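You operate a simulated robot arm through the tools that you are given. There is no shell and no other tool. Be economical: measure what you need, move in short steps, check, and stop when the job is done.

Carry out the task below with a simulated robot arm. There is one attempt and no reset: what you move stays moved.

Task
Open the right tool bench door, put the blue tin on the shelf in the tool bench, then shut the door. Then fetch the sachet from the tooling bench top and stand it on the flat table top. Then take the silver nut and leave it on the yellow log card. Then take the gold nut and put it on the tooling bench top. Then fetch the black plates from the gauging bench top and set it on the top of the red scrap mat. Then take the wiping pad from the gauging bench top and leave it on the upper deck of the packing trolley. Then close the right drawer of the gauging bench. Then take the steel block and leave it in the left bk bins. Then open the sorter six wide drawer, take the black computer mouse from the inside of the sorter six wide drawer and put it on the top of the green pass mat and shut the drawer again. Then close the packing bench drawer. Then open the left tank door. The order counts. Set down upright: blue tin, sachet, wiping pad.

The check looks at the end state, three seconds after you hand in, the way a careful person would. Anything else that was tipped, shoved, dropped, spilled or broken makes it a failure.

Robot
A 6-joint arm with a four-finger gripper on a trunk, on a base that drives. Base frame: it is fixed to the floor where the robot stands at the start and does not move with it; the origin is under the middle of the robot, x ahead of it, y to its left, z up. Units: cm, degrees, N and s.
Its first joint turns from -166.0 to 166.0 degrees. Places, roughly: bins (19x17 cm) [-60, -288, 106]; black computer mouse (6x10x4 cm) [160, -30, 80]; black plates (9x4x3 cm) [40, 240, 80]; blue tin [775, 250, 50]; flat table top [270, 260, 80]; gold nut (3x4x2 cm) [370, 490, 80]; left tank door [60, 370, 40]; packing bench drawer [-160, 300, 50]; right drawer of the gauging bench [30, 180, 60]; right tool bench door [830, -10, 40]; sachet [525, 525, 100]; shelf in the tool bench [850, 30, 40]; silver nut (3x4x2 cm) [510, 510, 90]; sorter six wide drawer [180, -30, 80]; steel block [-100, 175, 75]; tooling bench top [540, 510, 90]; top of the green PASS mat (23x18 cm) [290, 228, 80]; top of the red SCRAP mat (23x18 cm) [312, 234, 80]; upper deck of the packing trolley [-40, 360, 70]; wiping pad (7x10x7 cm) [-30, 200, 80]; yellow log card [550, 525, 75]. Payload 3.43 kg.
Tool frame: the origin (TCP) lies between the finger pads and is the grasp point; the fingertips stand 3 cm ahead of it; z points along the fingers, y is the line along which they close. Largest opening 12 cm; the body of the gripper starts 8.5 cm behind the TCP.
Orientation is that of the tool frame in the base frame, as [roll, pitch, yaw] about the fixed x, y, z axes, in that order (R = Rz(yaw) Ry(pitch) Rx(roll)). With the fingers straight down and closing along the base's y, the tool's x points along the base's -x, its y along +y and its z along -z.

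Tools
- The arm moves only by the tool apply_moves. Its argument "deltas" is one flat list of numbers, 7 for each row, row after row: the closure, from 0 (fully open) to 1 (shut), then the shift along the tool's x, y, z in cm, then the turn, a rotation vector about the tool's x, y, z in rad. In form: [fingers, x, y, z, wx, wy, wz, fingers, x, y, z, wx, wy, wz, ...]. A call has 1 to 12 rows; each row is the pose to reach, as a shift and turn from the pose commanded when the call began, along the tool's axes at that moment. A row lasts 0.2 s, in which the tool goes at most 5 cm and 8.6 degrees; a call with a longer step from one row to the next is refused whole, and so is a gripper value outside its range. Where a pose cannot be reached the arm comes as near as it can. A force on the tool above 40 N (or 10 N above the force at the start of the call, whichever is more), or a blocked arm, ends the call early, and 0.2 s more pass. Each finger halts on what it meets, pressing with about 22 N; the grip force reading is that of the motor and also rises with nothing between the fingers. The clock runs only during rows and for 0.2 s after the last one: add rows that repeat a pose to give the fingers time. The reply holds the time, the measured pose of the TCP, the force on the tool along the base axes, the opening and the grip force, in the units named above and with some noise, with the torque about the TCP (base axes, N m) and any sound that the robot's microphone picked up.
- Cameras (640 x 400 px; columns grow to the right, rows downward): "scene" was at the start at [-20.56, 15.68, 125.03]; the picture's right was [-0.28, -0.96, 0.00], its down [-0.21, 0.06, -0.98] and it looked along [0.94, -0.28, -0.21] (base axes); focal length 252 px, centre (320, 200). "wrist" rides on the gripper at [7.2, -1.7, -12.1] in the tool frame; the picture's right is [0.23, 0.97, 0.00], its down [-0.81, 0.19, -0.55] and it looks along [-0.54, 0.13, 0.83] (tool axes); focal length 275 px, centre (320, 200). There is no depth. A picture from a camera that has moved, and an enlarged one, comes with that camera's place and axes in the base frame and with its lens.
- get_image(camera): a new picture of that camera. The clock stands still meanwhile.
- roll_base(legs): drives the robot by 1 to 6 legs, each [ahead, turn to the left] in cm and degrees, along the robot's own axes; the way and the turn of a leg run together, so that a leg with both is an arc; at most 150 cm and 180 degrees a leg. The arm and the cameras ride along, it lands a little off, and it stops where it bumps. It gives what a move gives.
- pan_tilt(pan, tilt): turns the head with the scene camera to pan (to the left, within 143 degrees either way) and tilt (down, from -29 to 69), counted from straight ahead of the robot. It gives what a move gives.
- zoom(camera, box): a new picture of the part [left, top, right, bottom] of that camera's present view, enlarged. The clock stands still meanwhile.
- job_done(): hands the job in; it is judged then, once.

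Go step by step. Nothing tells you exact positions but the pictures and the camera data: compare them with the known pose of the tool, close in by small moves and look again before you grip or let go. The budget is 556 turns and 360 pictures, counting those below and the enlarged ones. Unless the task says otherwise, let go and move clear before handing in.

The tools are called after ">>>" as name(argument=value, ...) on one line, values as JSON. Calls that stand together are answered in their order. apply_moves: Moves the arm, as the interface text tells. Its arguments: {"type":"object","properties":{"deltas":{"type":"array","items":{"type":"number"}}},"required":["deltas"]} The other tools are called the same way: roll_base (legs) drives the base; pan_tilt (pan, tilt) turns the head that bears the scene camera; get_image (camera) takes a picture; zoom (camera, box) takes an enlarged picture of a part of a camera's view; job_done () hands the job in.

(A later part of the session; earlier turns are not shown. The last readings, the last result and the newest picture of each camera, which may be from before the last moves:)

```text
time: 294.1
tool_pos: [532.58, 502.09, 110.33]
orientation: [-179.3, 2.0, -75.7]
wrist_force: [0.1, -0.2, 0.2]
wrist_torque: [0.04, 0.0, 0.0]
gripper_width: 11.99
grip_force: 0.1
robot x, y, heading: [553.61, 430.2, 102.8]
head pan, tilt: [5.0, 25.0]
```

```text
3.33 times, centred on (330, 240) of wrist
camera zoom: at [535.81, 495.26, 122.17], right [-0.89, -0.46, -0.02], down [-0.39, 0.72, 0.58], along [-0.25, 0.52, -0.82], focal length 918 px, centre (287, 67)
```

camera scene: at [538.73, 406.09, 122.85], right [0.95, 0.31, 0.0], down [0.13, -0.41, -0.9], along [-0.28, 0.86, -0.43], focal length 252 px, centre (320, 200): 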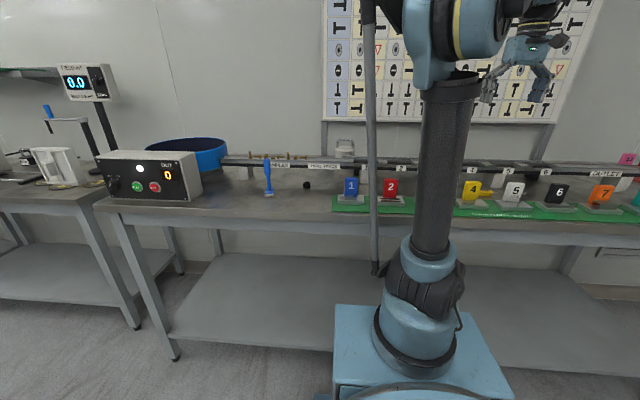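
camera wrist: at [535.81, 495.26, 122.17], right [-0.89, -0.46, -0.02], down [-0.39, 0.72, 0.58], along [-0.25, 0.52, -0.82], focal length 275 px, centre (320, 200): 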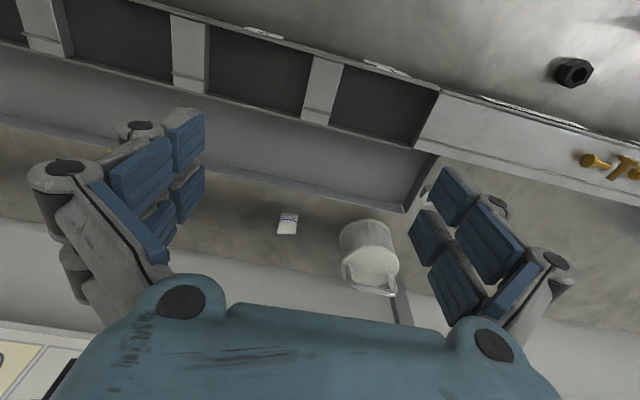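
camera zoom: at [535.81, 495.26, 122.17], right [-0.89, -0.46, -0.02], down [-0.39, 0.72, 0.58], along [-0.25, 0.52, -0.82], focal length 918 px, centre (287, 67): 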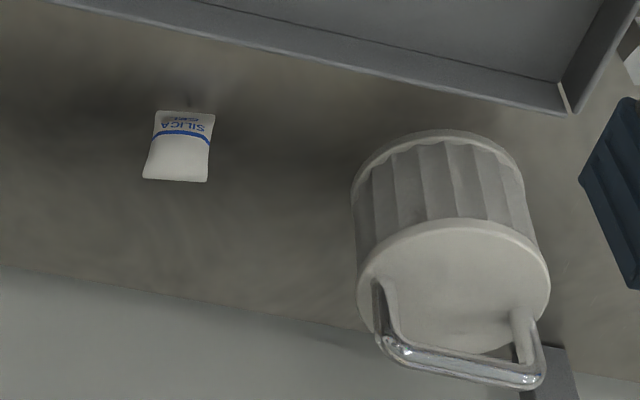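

The sachet stands upright (base ≈(527.7,523.5), 5 cm tall, 3 cm wide, table z≈85.7). Drive 5 cm closer, move the tool above it and align.

>>> roll_base(legs=[[5, 0]])

>>> apply_moves(deltas=[0.3, -4, 0, 2, 0, 0.01, -0.03, 0.4, -8, 0, 4, 0, 0.02, -0.06, 0.4, -12, 0, 6, 0, 0.035, -0.1, 0.4, -15, -0.3, 8, 0, 0.035, -0.14, 0.4, -17, -0.5, 9, 0, 0.035, -0.14])

>>> get_image(camera="wrist")

```text
time: 295.1
tool_pos: [531.61, 507.17, 110.26]
orientation: [-179.3, 2.0, -75.9]
wrist_force: [-0.6, 0.2, -0.2]
wrist_torque: [-0.02, 0.03, 0.01]
gripper_width: 11.99
grip_force: 0.1
robot x, y, heading: [552.5, 435.35, 103.1]
head pan, tilt: [5.0, 25.0]
```

```text
time: 296.3
tool_pos: [528.39, 523.1, 102.87]
orientation: [-179.1, 0.6, -67.6]
wrist_force: [0.0, 0.0, 0.4]
wrist_torque: [0.06, -0.01, -0.05]
gripper_width: 7.21
grip_force: 0.2
robot x, y, heading: [552.54, 435.31, 103.0]
head pan, tilt: [5.0, 25.0]
```

```text
256 pictures are left
camera wrist: at [532.44, 517.15, 114.96], right [-0.81, -0.58, -0.02], down [-0.49, 0.67, 0.56], along [-0.31, 0.46, -0.83], focal length 275 px, centre (320, 200)
```

wrist: 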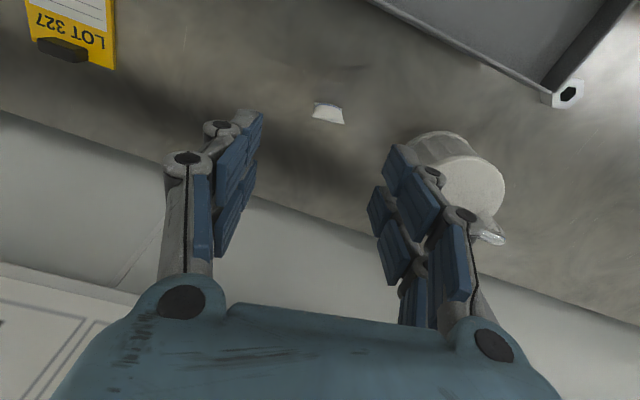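

Silver nut spotted near (510,509) at the rail's end. The tool is right above the sachet; descend to z≈89.3.

>>> apply_moves(deltas=[0.4, 0, 0, 3.5, 0, 0, 0, 0.4, 0, 0, 7, 0, 0, 0, 0.4, 0, 0, 10.5, 0, 0, 0, 0.4, 0, 0, 13.5, 0, 0, 0])

>>> get_image(camera="wrist")

```text
time: 297.3
tool_pos: [528.44, 523.0, 89.65]
orientation: [-179.0, 0.7, -67.8]
wrist_force: [-0.3, 0.4, -0.1]
wrist_torque: [0.02, -0.02, -0.01]
gripper_width: 7.2
grip_force: 0.0
robot x, y, heading: [552.43, 435.7, 102.9]
head pan, tilt: [5.0, 25.0]
```

```text
255 pictures are left
camera wrist: at [532.39, 516.97, 101.54], right [-0.81, -0.58, -0.02], down [-0.49, 0.67, 0.56], along [-0.31, 0.46, -0.83], focal length 275 px, centre (320, 200)
```

wrist: 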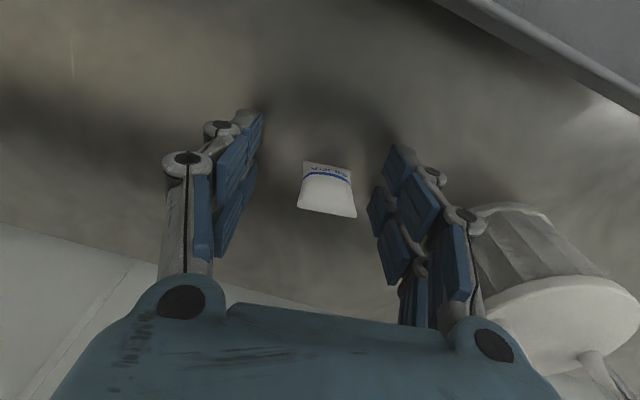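

Sachet is centred between the fingers. Close.

>>> apply_moves(deltas=[0.6, 0, 0, 0.1, 0, 0, 0, 0.8, 0, 0, 0.1, 0, 0, 0, 0.9, 0, 0, 0.1, 0, 0, 0])

>>> get_image(camera="wrist")

```text
time: 298.1
tool_pos: [528.33, 523.21, 89.5]
orientation: [-179.1, 0.6, -67.9]
wrist_force: [0.2, -0.2, -0.1]
wrist_torque: [-0.07, -0.02, -0.02]
gripper_width: 2.86
grip_force: 22.1
robot x, y, heading: [552.88, 435.14, 102.9]
head pan, tilt: [5.0, 25.0]
```

```text
254 pictures are left
camera wrist: at [532.36, 517.04, 101.41], right [-0.81, -0.58, -0.02], down [-0.49, 0.67, 0.56], along [-0.31, 0.46, -0.83], focal length 275 px, centre (320, 200)
```

wrist: 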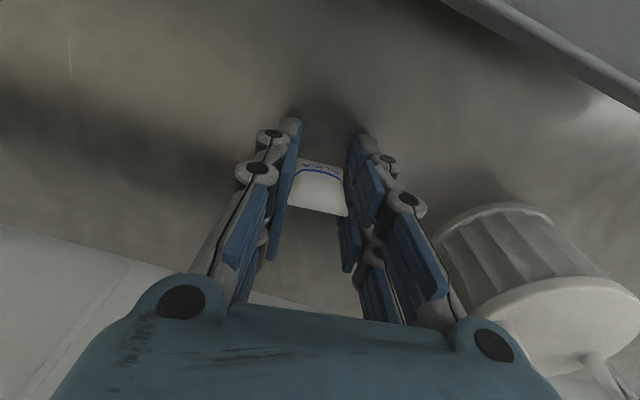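

Gripped at 2.9 cm. Lift and verify.

>>> apply_moves(deltas=[0.9, 0, 0, -3, 0, 0, 0, 0.9, 0, 0, -7, 0, 0, 0, 0.9, 0, 0, -11, 0, 0, 0, 0.9, 0, 0, -15, 0, 0, 0, 0.9, 0, 0, -19, 0, 0, 0, 0.9, 0, 0, -23, 0, 0, 0])

>>> get_image(camera="wrist")

```text
time: 299.5
tool_pos: [527.99, 522.63, 112.26]
orientation: [-179.1, 0.5, -67.8]
wrist_force: [0.8, 1.1, 0.0]
wrist_torque: [-0.03, -0.03, 0.0]
gripper_width: 2.83
grip_force: 21.6
robot x, y, heading: [552.61, 435.57, 102.8]
head pan, tilt: [5.0, 25.0]
```

```text
253 pictures are left
camera wrist: at [531.96, 516.62, 124.17], right [-0.81, -0.58, -0.02], down [-0.49, 0.67, 0.56], along [-0.31, 0.46, -0.83], focal length 275 px, centre (320, 200)
```

wrist: 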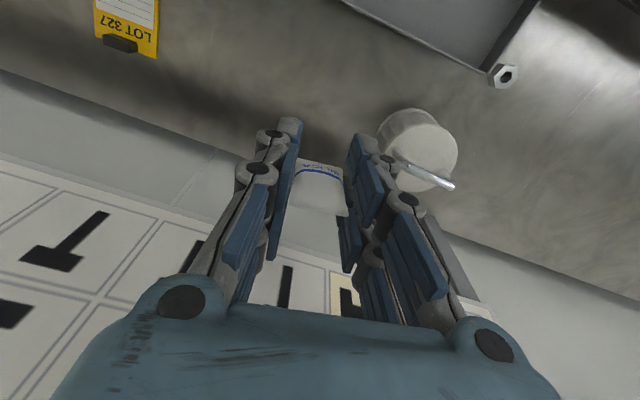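

The sachet is held. Retract the arm, back out and drive toward the flat inspection table (with the coloured mats), going around the white cabinet.

>>> apply_moves(deltas=[0.9, 4.5, 0, 0, 0, 0, 0, 0.9, 9, 0, 0, 0, 0, 0, 0.9, 13.5, 0, 0, 0, 0, 0, 0.9, 18, 0, 0, 0, 0, 0, 0.9, 22.5, 0, 0, 0, 0, 0, 0.9, 27, 0, 0, 0, 0, 0])

>>> roll_base(legs=[[-120, 0], [0, 126], [150, 0], [19, 0], [0, -36]])

>>> pan_tilt(pan=0, tilt=18)

>>> get_image(camera="scene")

```text
time: 300.9
tool_pos: [538.19, 497.76, 111.75]
orientation: [-179.1, 0.6, -67.7]
wrist_force: [-0.9, 0.9, -0.1]
wrist_torque: [-0.07, -0.02, 0.01]
gripper_width: 2.83
grip_force: 21.9
robot x, y, heading: [552.54, 435.02, 103.0]
head pan, tilt: [5.0, 25.0]
```

```text
time: 323.1
tool_pos: [403.61, 181.25, 111.8]
orientation: [-179.2, 0.6, 20.8]
wrist_force: [-0.1, 0.0, -0.7]
wrist_torque: [0.02, 0.01, -0.02]
gripper_width: 2.84
grip_force: 22.6
robot x, y, heading: [466.86, 193.19, -168.8]
head pan, tilt: [5.0, 25.0]
```

```text
time: 323.8
tool_pos: [404.96, 181.46, 112.58]
orientation: [-179.1, 1.2, 20.7]
wrist_force: [0.0, 0.2, -0.1]
wrist_torque: [0.01, 0.02, 0.0]
gripper_width: 2.83
grip_force: 22.0
robot x, y, heading: [466.45, 193.8, -168.6]
head pan, tilt: [0.0, 18.0]
```

```text
252 pictures are left
camera scene: at [489.6, 178.79, 123.98], right [-0.2, 0.98, 0.0], down [0.32, 0.06, -0.95], along [-0.93, -0.19, -0.32], focal length 252 px, centre (320, 200)
```

scene: 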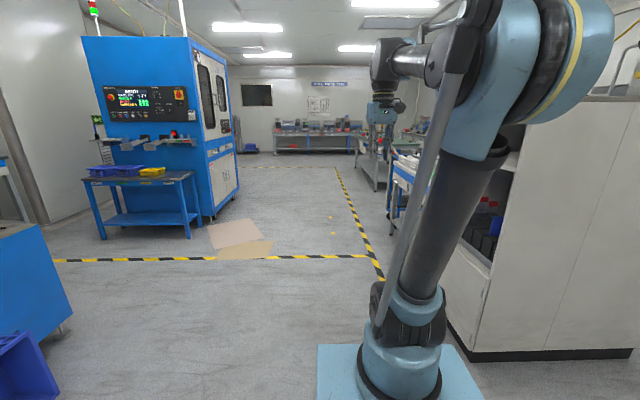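

Clear path ahead along the aisle. Drive to the inspection table and turn to face it.

>>> roll_base(legs=[[0, 2], [150, 0], [14, 0], [0, -90]])

>>> pan_tilt(pan=0, tilt=30)

>>> get_image(camera="scene")

>>> get_image(camera="wrist")

```text
time: 336.9
tool_pos: [290.63, 215.23, 112.5]
orientation: [-179.0, 1.3, -65.2]
wrist_force: [0.1, 0.5, 0.0]
wrist_torque: [-0.01, 0.0, 0.04]
gripper_width: 2.84
grip_force: 22.0
robot x, y, heading: [305.34, 154.27, 105.3]
head pan, tilt: [0.0, 18.0]
```

```text
time: 337.7
tool_pos: [290.97, 213.95, 113.27]
orientation: [-178.9, 1.9, -65.3]
wrist_force: [-0.1, -0.2, 1.0]
wrist_torque: [-0.04, 0.0, 0.02]
gripper_width: 2.82
grip_force: 21.9
robot x, y, heading: [306.16, 154.24, 105.3]
head pan, tilt: [0.0, 30.0]
```

```text
251 pictures are left
camera scene: at [292.56, 129.6, 122.06], right [0.96, 0.26, 0.0], down [0.13, -0.49, -0.86], along [-0.23, 0.83, -0.51], focal length 252 px, centre (320, 200)
```

scene: 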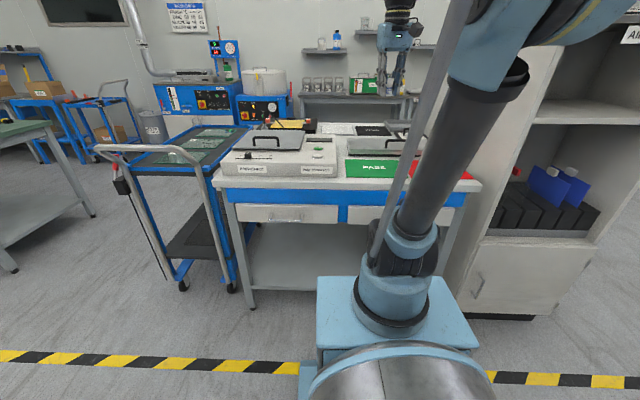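

```text
250 pictures are left
camera wrist: at [295.32, 207.79, 125.1], right [-0.79, -0.61, -0.03], down [-0.52, 0.64, 0.58], along [-0.34, 0.47, -0.82], focal length 275 px, centre (320, 200)
```

wrist: 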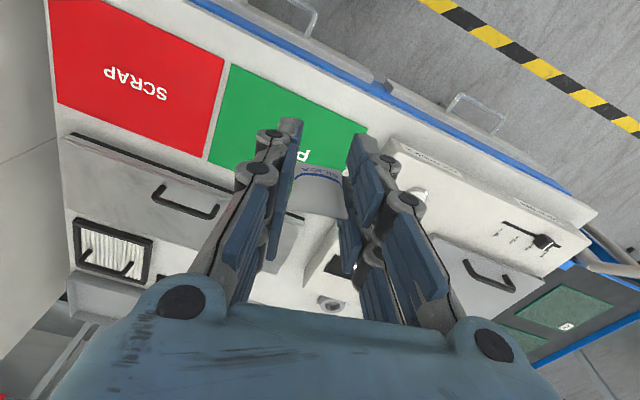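

I see the inspection table with PASS/SCRAP mats and two instrument units. Zoom to read labels and find the "flat table top".

>>> zoom(camera="scene", box=[190, 90, 450, 220])

>>> zoom(camera="wrist", box=[200, 120, 640, 380])

```text
2.46 times, centred on (320, 155) of scene
camera zoom: at [292.56, 129.6, 122.06], right [0.96, 0.26, 0.0], down [0.13, -0.49, -0.86], along [-0.23, 0.83, -0.51], focal length 620 px, centre (320, 311)
```

zoom: 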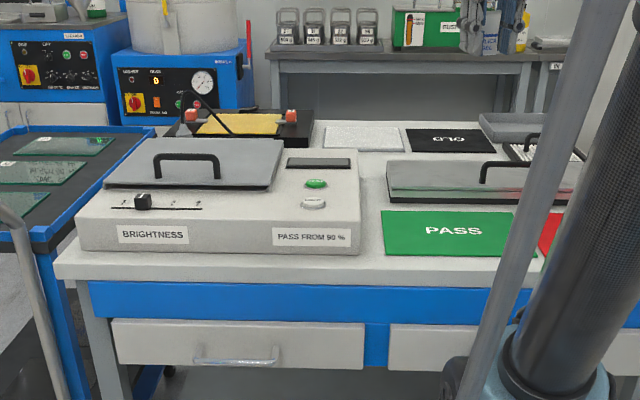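

```text
1.45 times, centred on (420, 250) of wrist
camera zoom: at [295.32, 207.79, 125.1], right [-0.79, -0.61, -0.03], down [-0.52, 0.64, 0.58], along [-0.34, 0.47, -0.82], focal length 400 px, centre (174, 127)
```

zoom: 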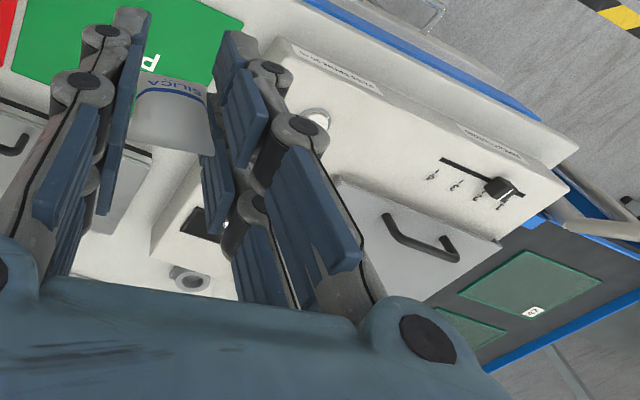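

This table's bare white top is the target; I need a free spot. Shift the arm to view the middle strip from above.

>>> apply_moves(deltas=[0.9, 4, 4, -1, 0, 0, 0, 0.9, 8, 5, -2, 0, 0, 0, 0.9, 10, 8, -3, 0, 0, 0, 0.9, 10, 12, -4, 0, 0, 0])

>>> get_image(camera="wrist")

```text
refused: row 1 steps farther than a row can; nothing moved
```

```text
247 pictures are left
camera wrist: at [295.32, 207.79, 125.1], right [-0.79, -0.61, -0.03], down [-0.52, 0.64, 0.58], along [-0.34, 0.47, -0.82], focal length 275 px, centre (320, 200)
```

wrist: 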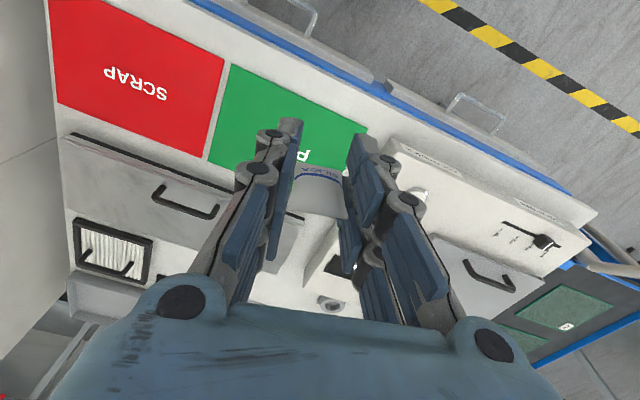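

Spot near (268,257) looks free (strip between the tray and the light box). Move the camera forward to inspect it.

>>> apply_moves(deltas=[0.9, -4.5, -1, 0, 0, 0, 0, 0.9, -9, -2, 0, 0, 0, 0, 0.9, -13.5, -3, 0, 0, 0, 0, 0.9, -18, -4, 0, 0, 0, 0, 0.9, -22.5, -5, 0, 0, 0, 0])

>>> get_image(camera="wrist")

```text
time: 338.9
tool_pos: [286.17, 237.03, 114.16]
orientation: [-178.9, 1.8, -65.2]
wrist_force: [0.1, -1.5, 1.3]
wrist_torque: [0.05, 0.03, -0.01]
gripper_width: 2.83
grip_force: 22.0
robot x, y, heading: [306.16, 153.78, 105.4]
head pan, tilt: [0.0, 30.0]
```

```text
246 pictures are left
camera wrist: at [290.5, 230.85, 126.02], right [-0.79, -0.61, -0.03], down [-0.51, 0.64, 0.58], along [-0.34, 0.47, -0.82], focal length 275 px, centre (320, 200)
```

wrist: 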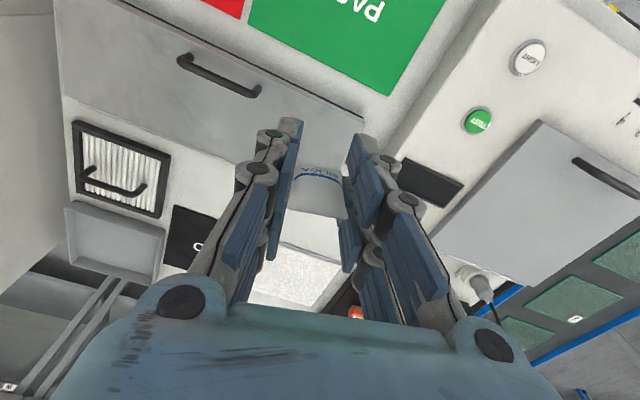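

Free white table area lies behind the tray; drive the base 12 cm forward for an unobstructed look.

>>> roll_base(legs=[[14, 0]])

>>> get_image(camera="wrist")

```text
time: 340.2
tool_pos: [282.49, 250.77, 114.15]
orientation: [-178.9, 1.9, -65.3]
wrist_force: [0.2, -0.7, 0.1]
wrist_torque: [-0.01, 0.02, -0.02]
gripper_width: 2.81
grip_force: 21.9
robot x, y, heading: [302.22, 168.37, 105.1]
head pan, tilt: [0.0, 30.0]
```

```text
245 pictures are left
camera wrist: at [286.75, 244.57, 125.96], right [-0.79, -0.61, -0.03], down [-0.52, 0.64, 0.58], along [-0.34, 0.47, -0.82], focal length 275 px, centre (320, 200)
```

wrist: 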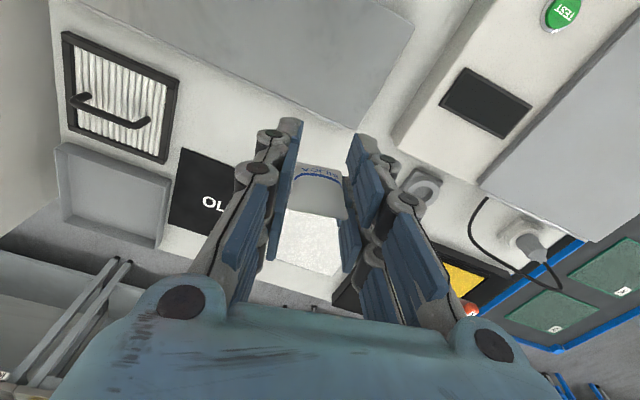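

The spot (271.5,264.5) on bare table is free. Drive 6 cm closer, move the sachet above it and look.

>>> roll_base(legs=[[6, 0]])

>>> apply_moves(deltas=[0.9, -3, 1.5, 3, 0, 0.01, 0, 0.9, -6, 3, 6, 0, 0.02, 0, 0.9, -9, 4.5, 9, 0, 0.025, 0, 0.9, -11, 5.2, 13, 0, 0.025, 0, 0.9, -11, 5.2, 17, 0, 0.025, 0])

>>> get_image(camera="wrist")

>>> get_image(camera="scene")

```text
time: 341.2
tool_pos: [281.32, 255.04, 115.13]
orientation: [-178.7, 2.6, -65.4]
wrist_force: [0.0, 0.1, -0.5]
wrist_torque: [0.01, 0.0, -0.01]
gripper_width: 2.84
grip_force: 21.8
robot x, y, heading: [300.31, 173.86, 104.9]
head pan, tilt: [0.0, 30.0]
```

```text
time: 342.4
tool_pos: [272.21, 262.68, 99.78]
orientation: [-178.6, 1.8, -65.5]
wrist_force: [-0.4, -0.2, -0.3]
wrist_torque: [0.03, 0.02, -0.04]
gripper_width: 2.84
grip_force: 22.5
robot x, y, heading: [300.37, 173.77, 105.2]
head pan, tilt: [0.0, 30.0]
```

```text
244 pictures are left
camera wrist: at [276.38, 256.43, 111.57], right [-0.79, -0.61, -0.03], down [-0.52, 0.64, 0.57], along [-0.33, 0.47, -0.82], focal length 275 px, centre (320, 200)
```

wrist: 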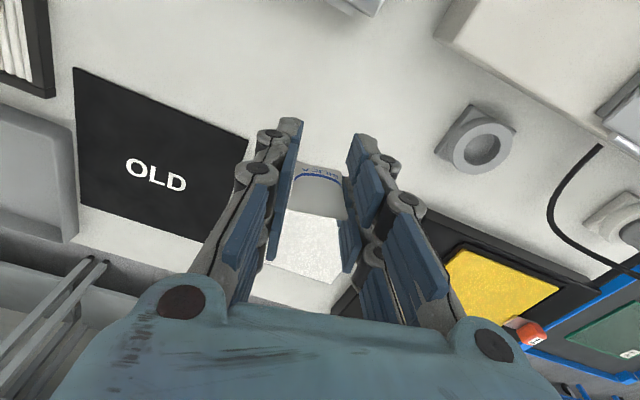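

```text
243 pictures are left
camera scene: at [287.24, 149.0, 122.05], right [0.96, 0.26, 0.0], down [0.13, -0.49, -0.86], along [-0.23, 0.83, -0.51], focal length 252 px, centre (320, 200)
```

scene: 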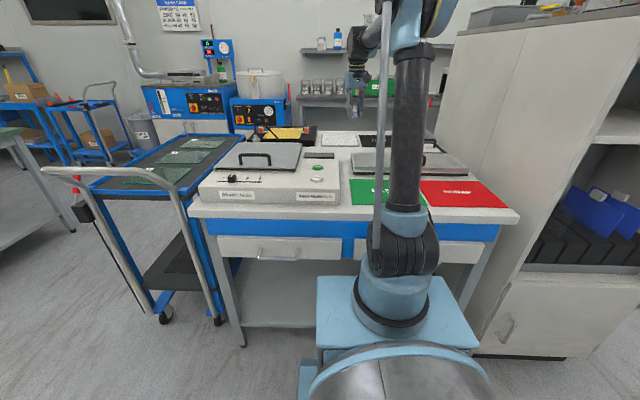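

Above a clear spot. Descend most of the way, then creep.

>>> apply_moves(deltas=[0.9, 0, 0, 3.5, 0, 0.01, 0, 0.9, 0, 0, 7, 0, 0.02, 0, 0.9, 0, 0, 10, 0, 0.03, 0, 0.9, 0, 0, 12.5, 0, 0.03, 0])

>>> get_image(camera="wrist")

>>> zoom(camera="scene", box=[280, 60, 440, 160])

```text
time: 343.4
tool_pos: [272.09, 263.13, 87.13]
orientation: [-178.5, 0.2, -65.4]
wrist_force: [0.2, 0.1, 0.6]
wrist_torque: [0.03, 0.0, -0.02]
gripper_width: 2.85
grip_force: 22.0
robot x, y, heading: [300.54, 173.82, 105.5]
head pan, tilt: [0.0, 30.0]
```

```text
242 pictures are left
camera wrist: at [276.27, 257.36, 99.28], right [-0.79, -0.61, -0.02], down [-0.52, 0.65, 0.55], along [-0.32, 0.45, -0.83], focal length 275 px, centre (320, 200)
```

wrist: 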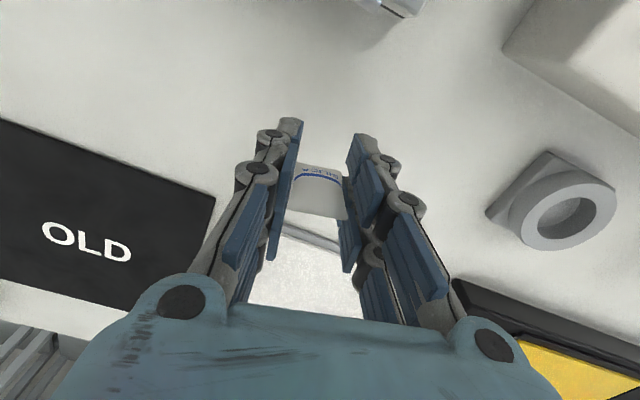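

```text
4.00 times, centred on (360, 110) of scene
camera zoom: at [287.23, 149.01, 122.05], right [0.96, 0.26, 0.0], down [0.13, -0.49, -0.86], along [-0.23, 0.83, -0.51], focal length 1007 px, centre (160, 560)
```

zoom: 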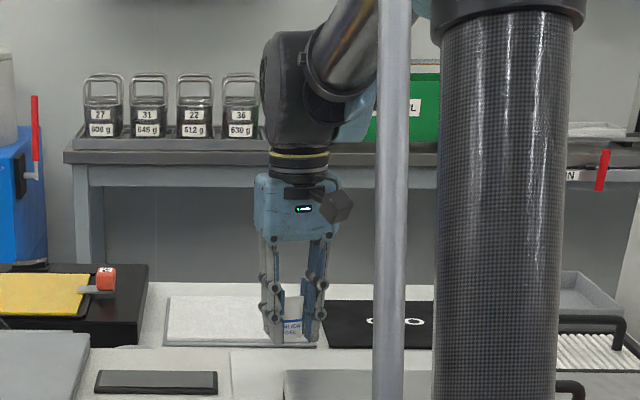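

Nearly down. Creep in small steps watching the force.

>>> apply_moves(deltas=[0.9, 0, 0, 0.7, 0, 0, 0, 0.9, 0, 0, 1.4, 0, 0, 0, 0.9, 0, 0, 1.8, 0, 0, 0])

>>> apply_moves(deltas=[0.9, 0, 0, 0.4, 0, 0, 0, 0.9, 0, 0, 0.7, 0, 0, 0])

>>> get_image(camera="wrist")

```text
time: 344.2
tool_pos: [272.34, 263.21, 85.36]
orientation: [-178.6, 0.2, -65.5]
wrist_force: [-0.1, 0.1, -0.5]
wrist_torque: [-0.01, 0.01, -0.02]
gripper_width: 2.85
grip_force: 22.1
robot x, y, heading: [300.5, 173.91, 105.1]
head pan, tilt: [0.0, 30.0]
```

```text
time: 344.8
tool_pos: [272.36, 263.05, 84.62]
orientation: [-178.6, 0.2, -65.5]
wrist_force: [-0.9, 0.6, -0.4]
wrist_torque: [0.03, 0.02, 0.02]
gripper_width: 2.85
grip_force: 21.7
robot x, y, heading: [300.45, 174.04, 105.1]
head pan, tilt: [0.0, 30.0]
```

```text
240 pictures are left
camera wrist: at [276.5, 257.32, 96.78], right [-0.79, -0.61, -0.02], down [-0.52, 0.65, 0.55], along [-0.32, 0.45, -0.83], focal length 275 px, centre (320, 200)
```

wrist: 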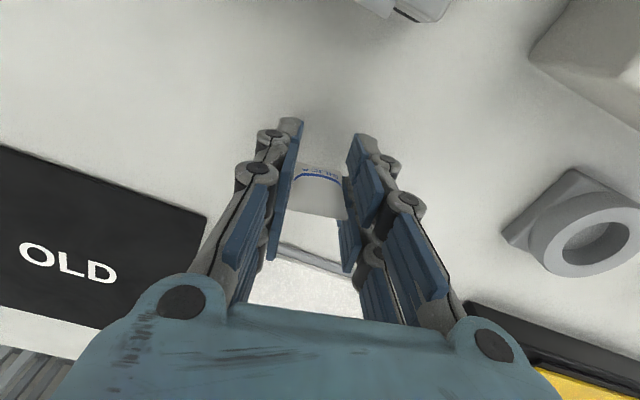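

No contact yet; table likely ≈80. Continue creeping.

>>> apply_moves(deltas=[0.9, 0, 0, 0.3, 0, 0, 0, 0.9, 0, 0, 0.6, 0, 0, 0])

>>> apply_moves(deltas=[0.9, 0, 0, 0.2, 0, 0, 0, 0.9, 0, 0, 0.4, 0, 0, 0])

>>> zoom(camera="scene", box=[320, 100, 400, 160])

```text
time: 345.4
tool_pos: [272.59, 263.16, 83.95]
orientation: [-178.6, 0.2, -65.5]
wrist_force: [-0.1, 0.4, 0.0]
wrist_torque: [0.02, -0.02, -0.03]
gripper_width: 2.83
grip_force: 22.1
robot x, y, heading: [300.46, 173.96, 105.2]
head pan, tilt: [0.0, 30.0]
```

```text
time: 346.0
tool_pos: [272.5, 263.27, 83.69]
orientation: [-178.6, 0.2, -65.4]
wrist_force: [-0.5, -0.4, 0.1]
wrist_torque: [-0.03, -0.02, 0.0]
gripper_width: 2.84
grip_force: 22.3
robot x, y, heading: [300.25, 173.73, 104.9]
head pan, tilt: [0.0, 30.0]
```

```text
6.67 times, centred on (360, 130) of scene
camera zoom: at [287.22, 149.03, 122.06], right [0.96, 0.26, 0.0], down [0.13, -0.49, -0.86], along [-0.23, 0.83, -0.51], focal length 1678 px, centre (53, 667)
```

zoom: 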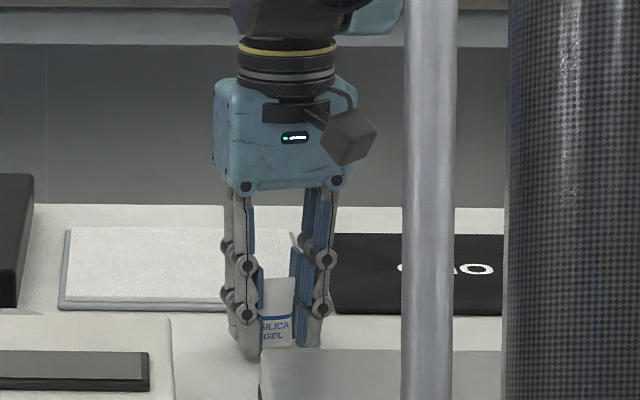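

>>> apply_moves(deltas=[0.9, 0, 0, 0.2, 0, 0, 0, 0.9, 0, 0, 0.4, 0, 0, 0])

>>> apply_moves(deltas=[0.9, 0, 0, 0.2, 0, 0, 0, 0.9, 0, 0, 0.4, 0, 0, 0])

>>> get_image(camera="wrist")

```text
time: 346.6
tool_pos: [272.44, 263.15, 83.49]
orientation: [-178.6, 0.2, -65.5]
wrist_force: [0.1, 0.3, 3.2]
wrist_torque: [0.01, 0.08, -0.03]
gripper_width: 2.86
grip_force: 22.1
robot x, y, heading: [300.04, 173.67, 104.9]
head pan, tilt: [0.0, 30.0]
```

```text
time: 347.2
tool_pos: [272.45, 263.25, 83.12]
orientation: [-178.6, 0.1, -65.4]
wrist_force: [-2.8, 0.2, 27.2]
wrist_torque: [-0.14, 0.42, -0.04]
gripper_width: 2.88
grip_force: 21.8
robot x, y, heading: [300.39, 173.76, 105.2]
head pan, tilt: [0.0, 30.0]
```

```text
238 pictures are left
camera wrist: at [276.66, 257.3, 95.07], right [-0.79, -0.61, -0.02], down [-0.52, 0.65, 0.55], along [-0.32, 0.45, -0.83], focal length 275 px, centre (320, 200)
```

wrist: 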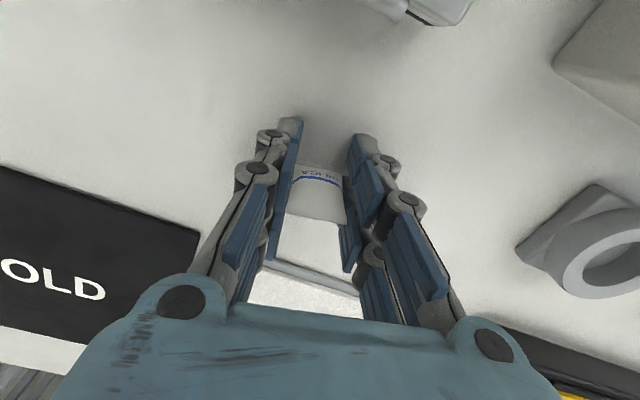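

Contact. Relieve slightly and open the fingers a little.

>>> apply_moves(deltas=[0.9, 0, 0, -0.3, 0, 0, 0, 0.7, 0, 0, -0.3, 0, 0, 0, 0.6, 0, 0, -0.3, 0, 0, 0, 0.5, 0, 0, -0.3, 0, 0, 0, 0.5, 0, 0, -0.3, 0, 0, 0])

>>> get_image(camera="wrist")

```text
time: 348.4
tool_pos: [272.45, 263.28, 83.14]
orientation: [-178.6, 0.2, -65.5]
wrist_force: [-0.8, -1.2, 0.1]
wrist_torque: [-0.01, -0.01, -0.01]
gripper_width: 6.0
grip_force: 0.0
robot x, y, heading: [300.74, 173.86, 105.5]
head pan, tilt: [0.0, 30.0]
```

```text
237 pictures are left
camera wrist: at [276.63, 257.43, 95.19], right [-0.79, -0.61, -0.02], down [-0.52, 0.65, 0.55], along [-0.32, 0.45, -0.83], focal length 275 px, centre (320, 200)
```

wrist: 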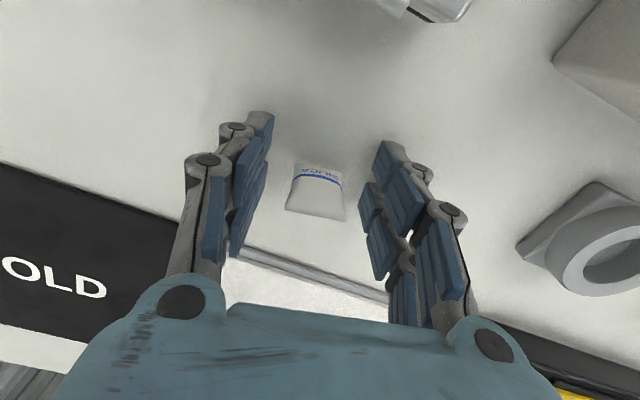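

The sachet stands on its own. Rise straight up and check.

>>> apply_moves(deltas=[0.5, 0, 0, -3, 0, 0, 0, 0.5, 0, 0, -7, 0, 0, 0, 0.5, 0, 0, -11.5, 0, 0, 0, 0.5, 0, 0, -16, 0, 0, 0, 0.5, 0, 0, -20.5, 0, 0, 0, 0.5, 0, 0, -25, 0, 0, 0, 0.5, 0, 0, -30, 0, 0, 0])

>>> zoom(camera="scene", box=[310, 90, 410, 165])

>>> get_image(camera="wrist")

```text
time: 350.0
tool_pos: [271.75, 262.41, 113.11]
orientation: [-178.6, 0.2, -65.5]
wrist_force: [0.1, 0.6, -0.3]
wrist_torque: [-0.06, -0.06, 0.01]
gripper_width: 6.0
grip_force: 0.1
robot x, y, heading: [300.52, 173.87, 104.9]
head pan, tilt: [0.0, 30.0]
```

```text
5.33 times, centred on (360, 128) of scene
camera zoom: at [287.22, 149.05, 122.06], right [0.96, 0.26, 0.0], down [0.13, -0.49, -0.86], along [-0.23, 0.83, -0.51], focal length 1342 px, centre (107, 587)
```

zoom: 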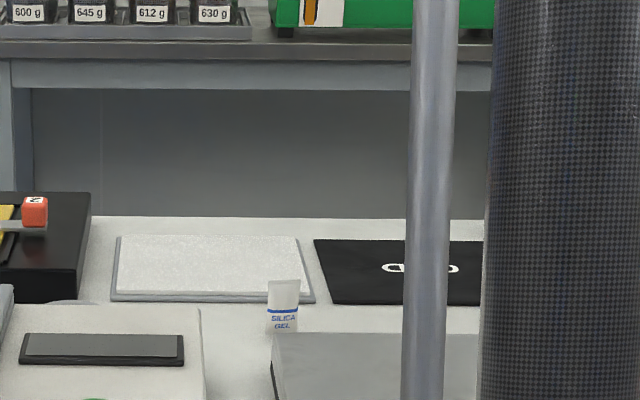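

```text
235 pictures are left
camera wrist: at [275.87, 256.67, 125.17], right [-0.79, -0.61, -0.02], down [-0.52, 0.65, 0.55], along [-0.32, 0.45, -0.83], focal length 275 px, centre (320, 200)
```

wrist: 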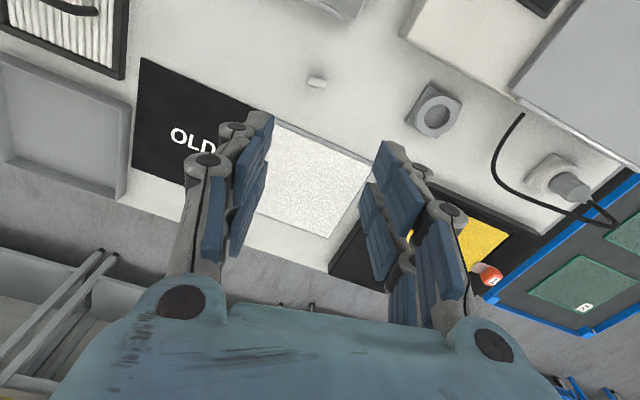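

Sachet stands well. Now return to the tooling bench for the silver nut: retract, reverse, and drive back the same way.

>>> apply_moves(deltas=[0.5, 4.5, 0, 0, 0, 0, 0, 0.5, 9, 0, 0, 0, 0, 0, 0.5, 13.5, 0, 0, 0, 0, 0, 0.5, 18, 0, 0, 0, 0, 0, 0.5, 22.5, 0, 0, 0, 0, 0, 0.5, 27, 0, 0, 0, 0, 0])

>>> roll_base(legs=[[-22, 0], [0, -92], [150, 0], [20, 0], [0, 41], [150, 0]])

>>> pan_tilt(pan=20, tilt=18)

>>> get_image(camera="scene")

```text
time: 351.4
tool_pos: [283.26, 237.96, 112.76]
orientation: [-178.7, 0.0, -65.5]
wrist_force: [-0.8, 1.4, -0.7]
wrist_torque: [-0.07, -0.01, 0.01]
gripper_width: 6.0
grip_force: 0.1
robot x, y, heading: [300.34, 173.61, 105.1]
head pan, tilt: [0.0, 30.0]
```

```text
time: 375.2
tool_pos: [582.35, 381.39, 112.83]
orientation: [-178.7, 0.2, -111.9]
wrist_force: [-0.6, 0.1, 0.0]
wrist_torque: [0.03, 0.0, -0.01]
gripper_width: 6.0
grip_force: 0.1
robot x, y, heading: [547.76, 324.6, 59.0]
head pan, tilt: [0.0, 30.0]
```

```text
time: 376.0
tool_pos: [581.59, 380.17, 113.49]
orientation: [-178.5, 0.9, -111.9]
wrist_force: [-0.6, -0.7, 1.0]
wrist_torque: [0.01, 0.0, 0.0]
gripper_width: 5.97
grip_force: 0.2
robot x, y, heading: [547.81, 324.67, 58.5]
head pan, tilt: [20.0, 18.0]
```

```text
234 pictures are left
camera scene: at [517.92, 318.32, 123.98], right [0.98, -0.2, 0.0], down [-0.07, -0.31, -0.95], along [0.18, 0.93, -0.32], focal length 252 px, centre (320, 200)
```

scene: 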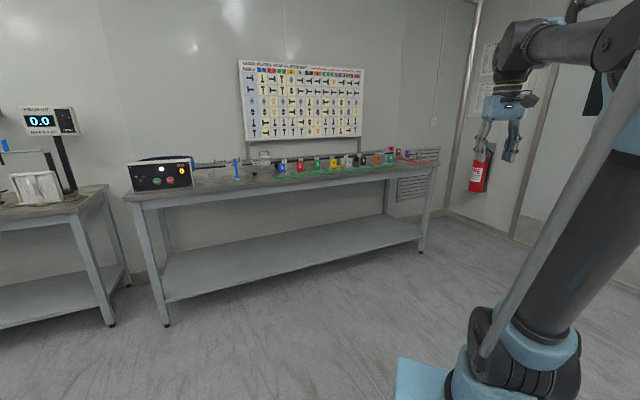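

Continue to the stance before the tooling bench.

>>> roll_base(legs=[[0, 30], [103, 0], [0, 14]])

>>> get_image(camera="wrist")

```text
time: 383.9
tool_pos: [542.44, 489.91, 113.62]
orientation: [-178.5, 0.8, -70.9]
wrist_force: [-0.1, 0.1, 0.6]
wrist_torque: [-0.03, 0.03, 0.03]
gripper_width: 5.99
grip_force: 0.1
robot x, y, heading: [553.78, 425.68, 99.8]
head pan, tilt: [20.0, 18.0]
```

```text
233 pictures are left
camera wrist: at [546.06, 483.53, 125.59], right [-0.84, -0.54, -0.03], down [-0.46, 0.69, 0.56], along [-0.28, 0.49, -0.83], focal length 275 px, centre (320, 200)
```

wrist: 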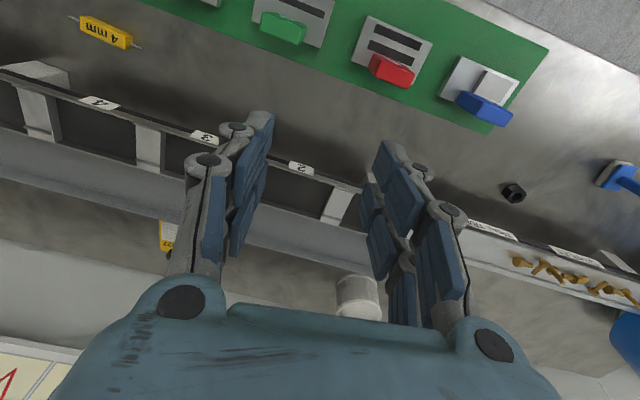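

Silver nut ≈(510,509). Drive closer and move the tool above it.

>>> roll_base(legs=[[9, 0]])

>>> apply_moves(deltas=[0.4, -2.5, 3.7, 1, 0, 0, 0, 0.4, -5, 7.4, 2, 0, 0, 0, 0.4, -7.5, 11.1, 3, 0, 0, 0, 0.4, -10, 14.8, 4, 0, 0, 0, 0.4, -12.5, 18.5, 5, 0, 0, 0, 0.4, -15, 22.2, 6, 0, 0, 0, 0.4, -17.5, 25.8, 7, 0, 0, 0])

>>> get_image(camera="wrist")

```text
time: 385.0
tool_pos: [541.15, 497.57, 114.38]
orientation: [-178.4, 1.5, -70.9]
wrist_force: [-0.8, 0.6, -1.2]
wrist_torque: [0.0, 0.03, 0.0]
gripper_width: 6.0
grip_force: 0.0
robot x, y, heading: [551.66, 434.67, 99.7]
head pan, tilt: [20.0, 18.0]
```

```text
time: 386.6
tool_pos: [511.51, 504.48, 107.88]
orientation: [-178.4, 2.2, -71.0]
wrist_force: [0.3, -0.5, -0.3]
wrist_torque: [0.08, 0.05, 0.01]
gripper_width: 7.18
grip_force: 0.1
robot x, y, heading: [551.79, 435.02, 99.8]
head pan, tilt: [20.0, 18.0]
```

```text
232 pictures are left
camera wrist: at [515.08, 497.84, 119.66], right [-0.84, -0.53, -0.04], down [-0.45, 0.68, 0.58], along [-0.28, 0.51, -0.82], focal length 275 px, centre (320, 200)
```

wrist: 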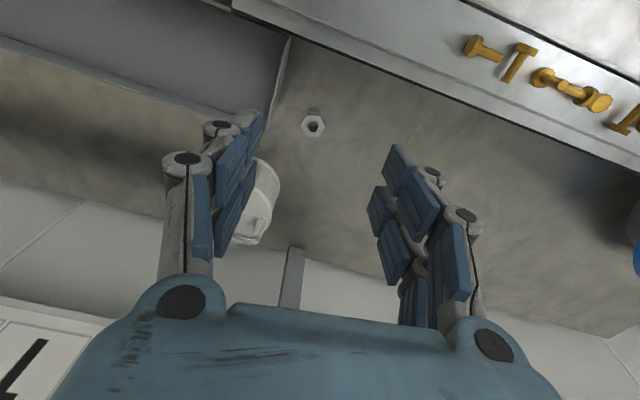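

>>> zoom(camera="wrist", box=[260, 80, 370, 160])

```text
5.00 times, centred on (315, 120) of wrist
camera zoom: at [515.08, 497.84, 119.66], right [-0.84, -0.53, -0.04], down [-0.45, 0.68, 0.58], along [-0.28, 0.51, -0.82], focal length 1376 px, centre (345, 600)
```

zoom: 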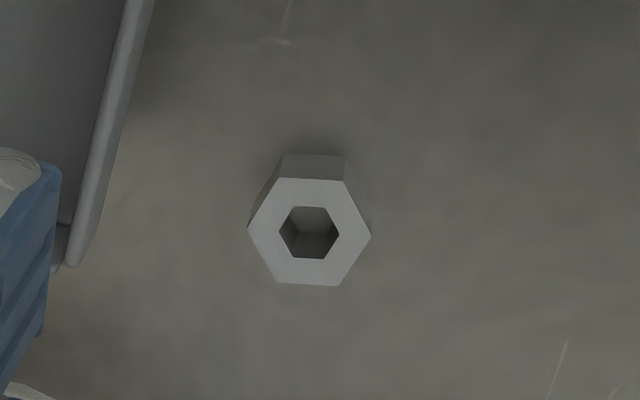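

Hex flats need the tool turned about 20°. Rotate, centre above the nut and open to 5 cm.

>>> apply_moves(deltas=[0.5, -1.5, -0.2, 2, 0, 0.012, 0.115, 0.58, -3, -0.5, 4, 0, 0.025, 0.23, 0.58, -4.4, -0.7, 6, 0, 0.036, 0.34, 0.58, -4.4, -0.7, 8, 0, 0.036, 0.34])

>>> get_image(camera="wrist")

```text
time: 387.6
tool_pos: [510.71, 509.3, 100.21]
orientation: [-178.7, 0.7, -90.5]
wrist_force: [0.1, -0.2, 0.0]
wrist_torque: [0.0, 0.02, 0.0]
gripper_width: 5.03
grip_force: 0.0
robot x, y, heading: [552.03, 434.58, 99.7]
head pan, tilt: [20.0, 18.0]
```

```text
230 pictures are left
camera wrist: at [512.04, 502.12, 112.15], right [-0.97, -0.22, -0.02], down [-0.2, 0.81, 0.56], along [-0.1, 0.55, -0.83], focal length 275 px, centre (320, 200)
```

wrist: 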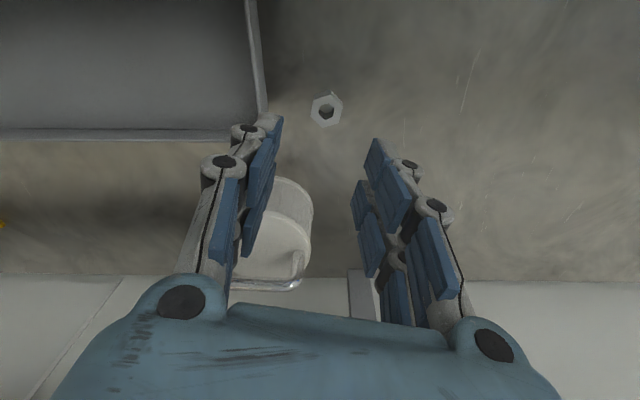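

Centred. Narrow slightly and descend to z≈89.

>>> apply_moves(deltas=[0.63, 0, 0, 3.5, 0, 0, 0, 0.63, 0.2, 0, 7, 0, 0, 0, 0.63, 0.3, 0, 10, 0, 0, 0, 0.63, 0.3, 0, 11, 0, 0, 0])

>>> get_image(camera="wrist")

```text
time: 388.6
tool_pos: [511.09, 509.24, 89.24]
orientation: [-178.7, 0.5, -90.3]
wrist_force: [-0.7, -0.5, -0.6]
wrist_torque: [0.01, -0.01, -0.01]
gripper_width: 4.44
grip_force: 0.1
robot x, y, heading: [552.14, 434.81, 99.7]
head pan, tilt: [20.0, 18.0]
```

```text
229 pictures are left
camera wrist: at [512.29, 501.98, 101.2], right [-0.97, -0.22, -0.02], down [-0.2, 0.81, 0.56], along [-0.11, 0.55, -0.83], focal length 275 px, centre (320, 200)
```

wrist: 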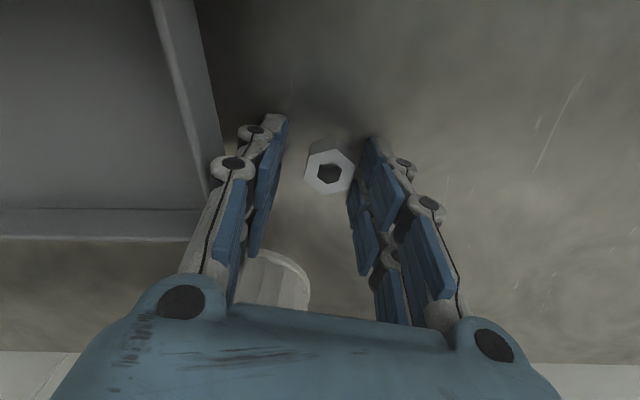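

Nut is between the fingers. Close (with a small lateral correction).

>>> apply_moves(deltas=[0.63, 0, 0.4, 0.2, 0, 0, 0, 0.75, 0, 0.4, 0.2, 0, 0, 0, 0.85, 0, 0.4, 0.2, 0, 0, 0, 0.9, 0, 0.4, 0.2, 0, 0, 0])

>>> apply_moves(deltas=[0.9, 0, 0, -3, 0, 0, 0, 0.9, 0, 0, -7, 0, 0, 0, 0.9, 0, 0, -11, 0, 0, 0, 0.9, 0, 0, -15, 0, 0, 0, 0.9, 0, 0, -19, 0, 0, 0])

>>> get_image(camera="wrist")

```text
time: 389.6
tool_pos: [510.65, 509.19, 88.99]
orientation: [-178.8, 0.6, -90.4]
wrist_force: [-0.3, -0.3, 7.4]
wrist_torque: [-0.04, 0.12, -0.01]
gripper_width: 2.53
grip_force: 22.0
robot x, y, heading: [551.61, 434.68, 99.9]
head pan, tilt: [20.0, 18.0]
```

```text
time: 390.8
tool_pos: [510.08, 508.78, 108.07]
orientation: [-178.7, 0.6, -90.4]
wrist_force: [0.3, 0.4, -0.9]
wrist_torque: [-0.02, -0.02, -0.01]
gripper_width: 2.57
grip_force: 21.7
robot x, y, heading: [551.94, 434.51, 99.6]
head pan, tilt: [20.0, 18.0]
```

```text
228 pictures are left
camera wrist: at [511.43, 501.64, 120.0], right [-0.97, -0.22, -0.02], down [-0.2, 0.81, 0.56], along [-0.11, 0.55, -0.83], focal length 275 px, centre (320, 200)
```

wrist: 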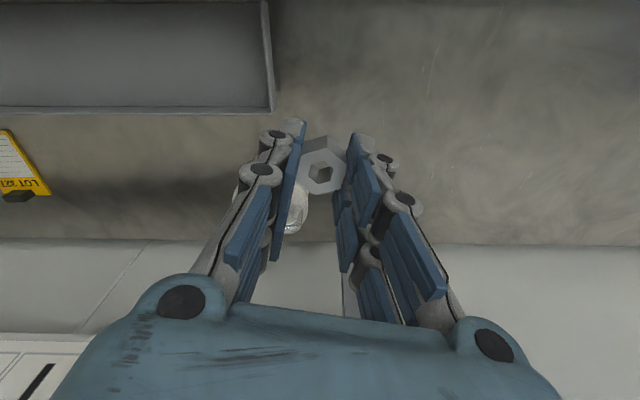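

Nut lifted cleanly. Move it over the yellow card (line area ≈(550.8,528.3)).

>>> apply_moves(deltas=[0.9, -2, -4.1, 0, 0, 0, 0, 0.9, -4, -8.2, 0, 0, 0, 0, 0.9, -6, -12.3, 0, 0, 0, 0, 0.9, -8, -16.4, 0, 0, 0, 0, 0.9, -10, -20.5, 0, 0, 0, 0, 0.9, -12, -24.5, 0, 0, 0, 0, 0.9, -14, -28.5, 0, 0, 0, 0, 0.9, -16, -32.5, 0, 0, 0, 0, 0.9, -18, -36.5, 0, 0, 0, 0, 0.9, -19.5, -40.7, 0, 0, 0, 0])

>>> get_image(camera="wrist")

```text
time: 393.0
tool_pos: [551.08, 528.08, 109.26]
orientation: [-178.8, 0.7, -90.4]
wrist_force: [0.0, 0.3, 0.4]
wrist_torque: [0.03, 0.01, -0.04]
gripper_width: 2.55
grip_force: 22.1
robot x, y, heading: [551.96, 434.78, 99.7]
head pan, tilt: [20.0, 18.0]
```

```text
227 pictures are left
camera wrist: at [552.32, 520.93, 121.07], right [-0.97, -0.22, -0.02], down [-0.2, 0.81, 0.56], along [-0.11, 0.55, -0.83], focal length 275 px, centre (320, 200)
```

wrist: 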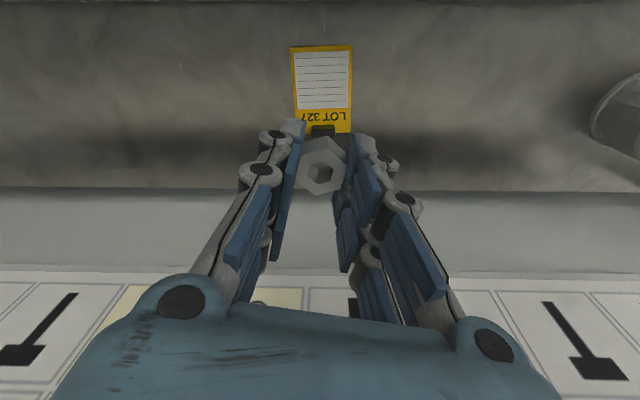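

Directly above the card. Descend.

>>> apply_moves(deltas=[0.9, 0.3, 0, 4, 0, 0, 0, 0.9, 0.6, 0, 8, 0, 0, 0, 0.9, 0.9, 0, 12, 0, 0, 0, 0.9, 0.9, 0, 16, 0, 0, 0, 0.9, 0.9, 0, 18.8, 0, 0, 0])

>>> get_image(camera="wrist")

```text
time: 394.2
tool_pos: [551.26, 527.23, 90.46]
orientation: [-178.8, 0.8, -90.4]
wrist_force: [-0.7, -1.0, -0.3]
wrist_torque: [0.02, 0.01, 0.0]
gripper_width: 2.57
grip_force: 22.2
robot x, y, heading: [552.11, 434.6, 99.6]
head pan, tilt: [20.0, 18.0]
```

```text
226 pictures are left
camera wrist: at [552.54, 520.03, 102.44], right [-0.97, -0.22, -0.02], down [-0.2, 0.81, 0.56], along [-0.11, 0.55, -0.83], focal length 275 px, centre (320, 200)
```

wrist: 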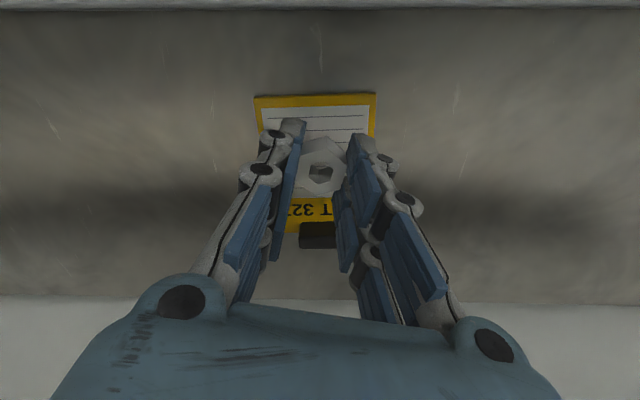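

Well placed on the card. Lower the last bit, release gently.

>>> apply_moves(deltas=[0.9, 0.3, 0, 0.5, 0, 0, 0, 0.9, 0.3, 0, 1.0, 0, 0, 0])

>>> apply_moves(deltas=[0.9, 0, 0, 0.3, 0, 0, 0, 0.8, 0, 0, 0.3, 0, 0, 0, 0.7, 0, 0, 0.3, 0, 0, 0, 0.63, 0, 0, 0.3, 0, 0, 0])

>>> get_image(camera="wrist")

```text
time: 394.8
tool_pos: [551.45, 527.0, 89.42]
orientation: [-178.8, 0.7, -90.4]
wrist_force: [-3.0, -0.4, 18.9]
wrist_torque: [-0.05, 0.17, -0.02]
gripper_width: 2.59
grip_force: 22.0
robot x, y, heading: [551.78, 434.77, 99.7]
head pan, tilt: [20.0, 18.0]
```

```text
time: 395.2
tool_pos: [551.68, 526.07, 90.32]
orientation: [-178.9, 1.3, -90.4]
wrist_force: [0.1, 3.2, -3.3]
wrist_torque: [-0.19, -0.03, 0.01]
gripper_width: 2.56
grip_force: 22.1
robot x, y, heading: [551.87, 434.55, 99.6]
head pan, tilt: [20.0, 18.0]
stopped in row 1: the force on the tool passed its limit at 46 N (the readings are from after the stop); the commanded pose is now the measured one
```

```text
225 pictures are left
camera wrist: at [552.9, 518.77, 102.21], right [-0.97, -0.22, -0.02], down [-0.2, 0.8, 0.57], along [-0.11, 0.56, -0.82], focal length 275 px, centre (320, 200)
```

wrist: 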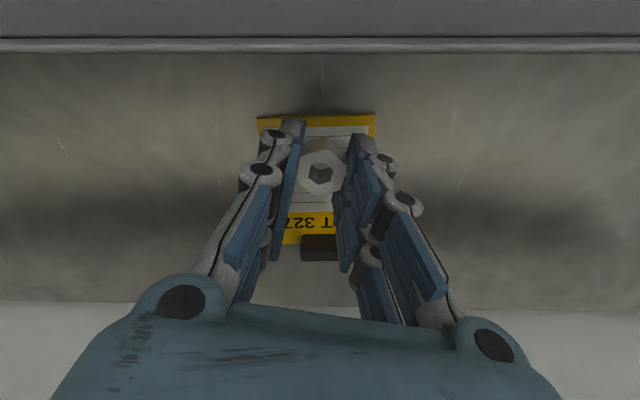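

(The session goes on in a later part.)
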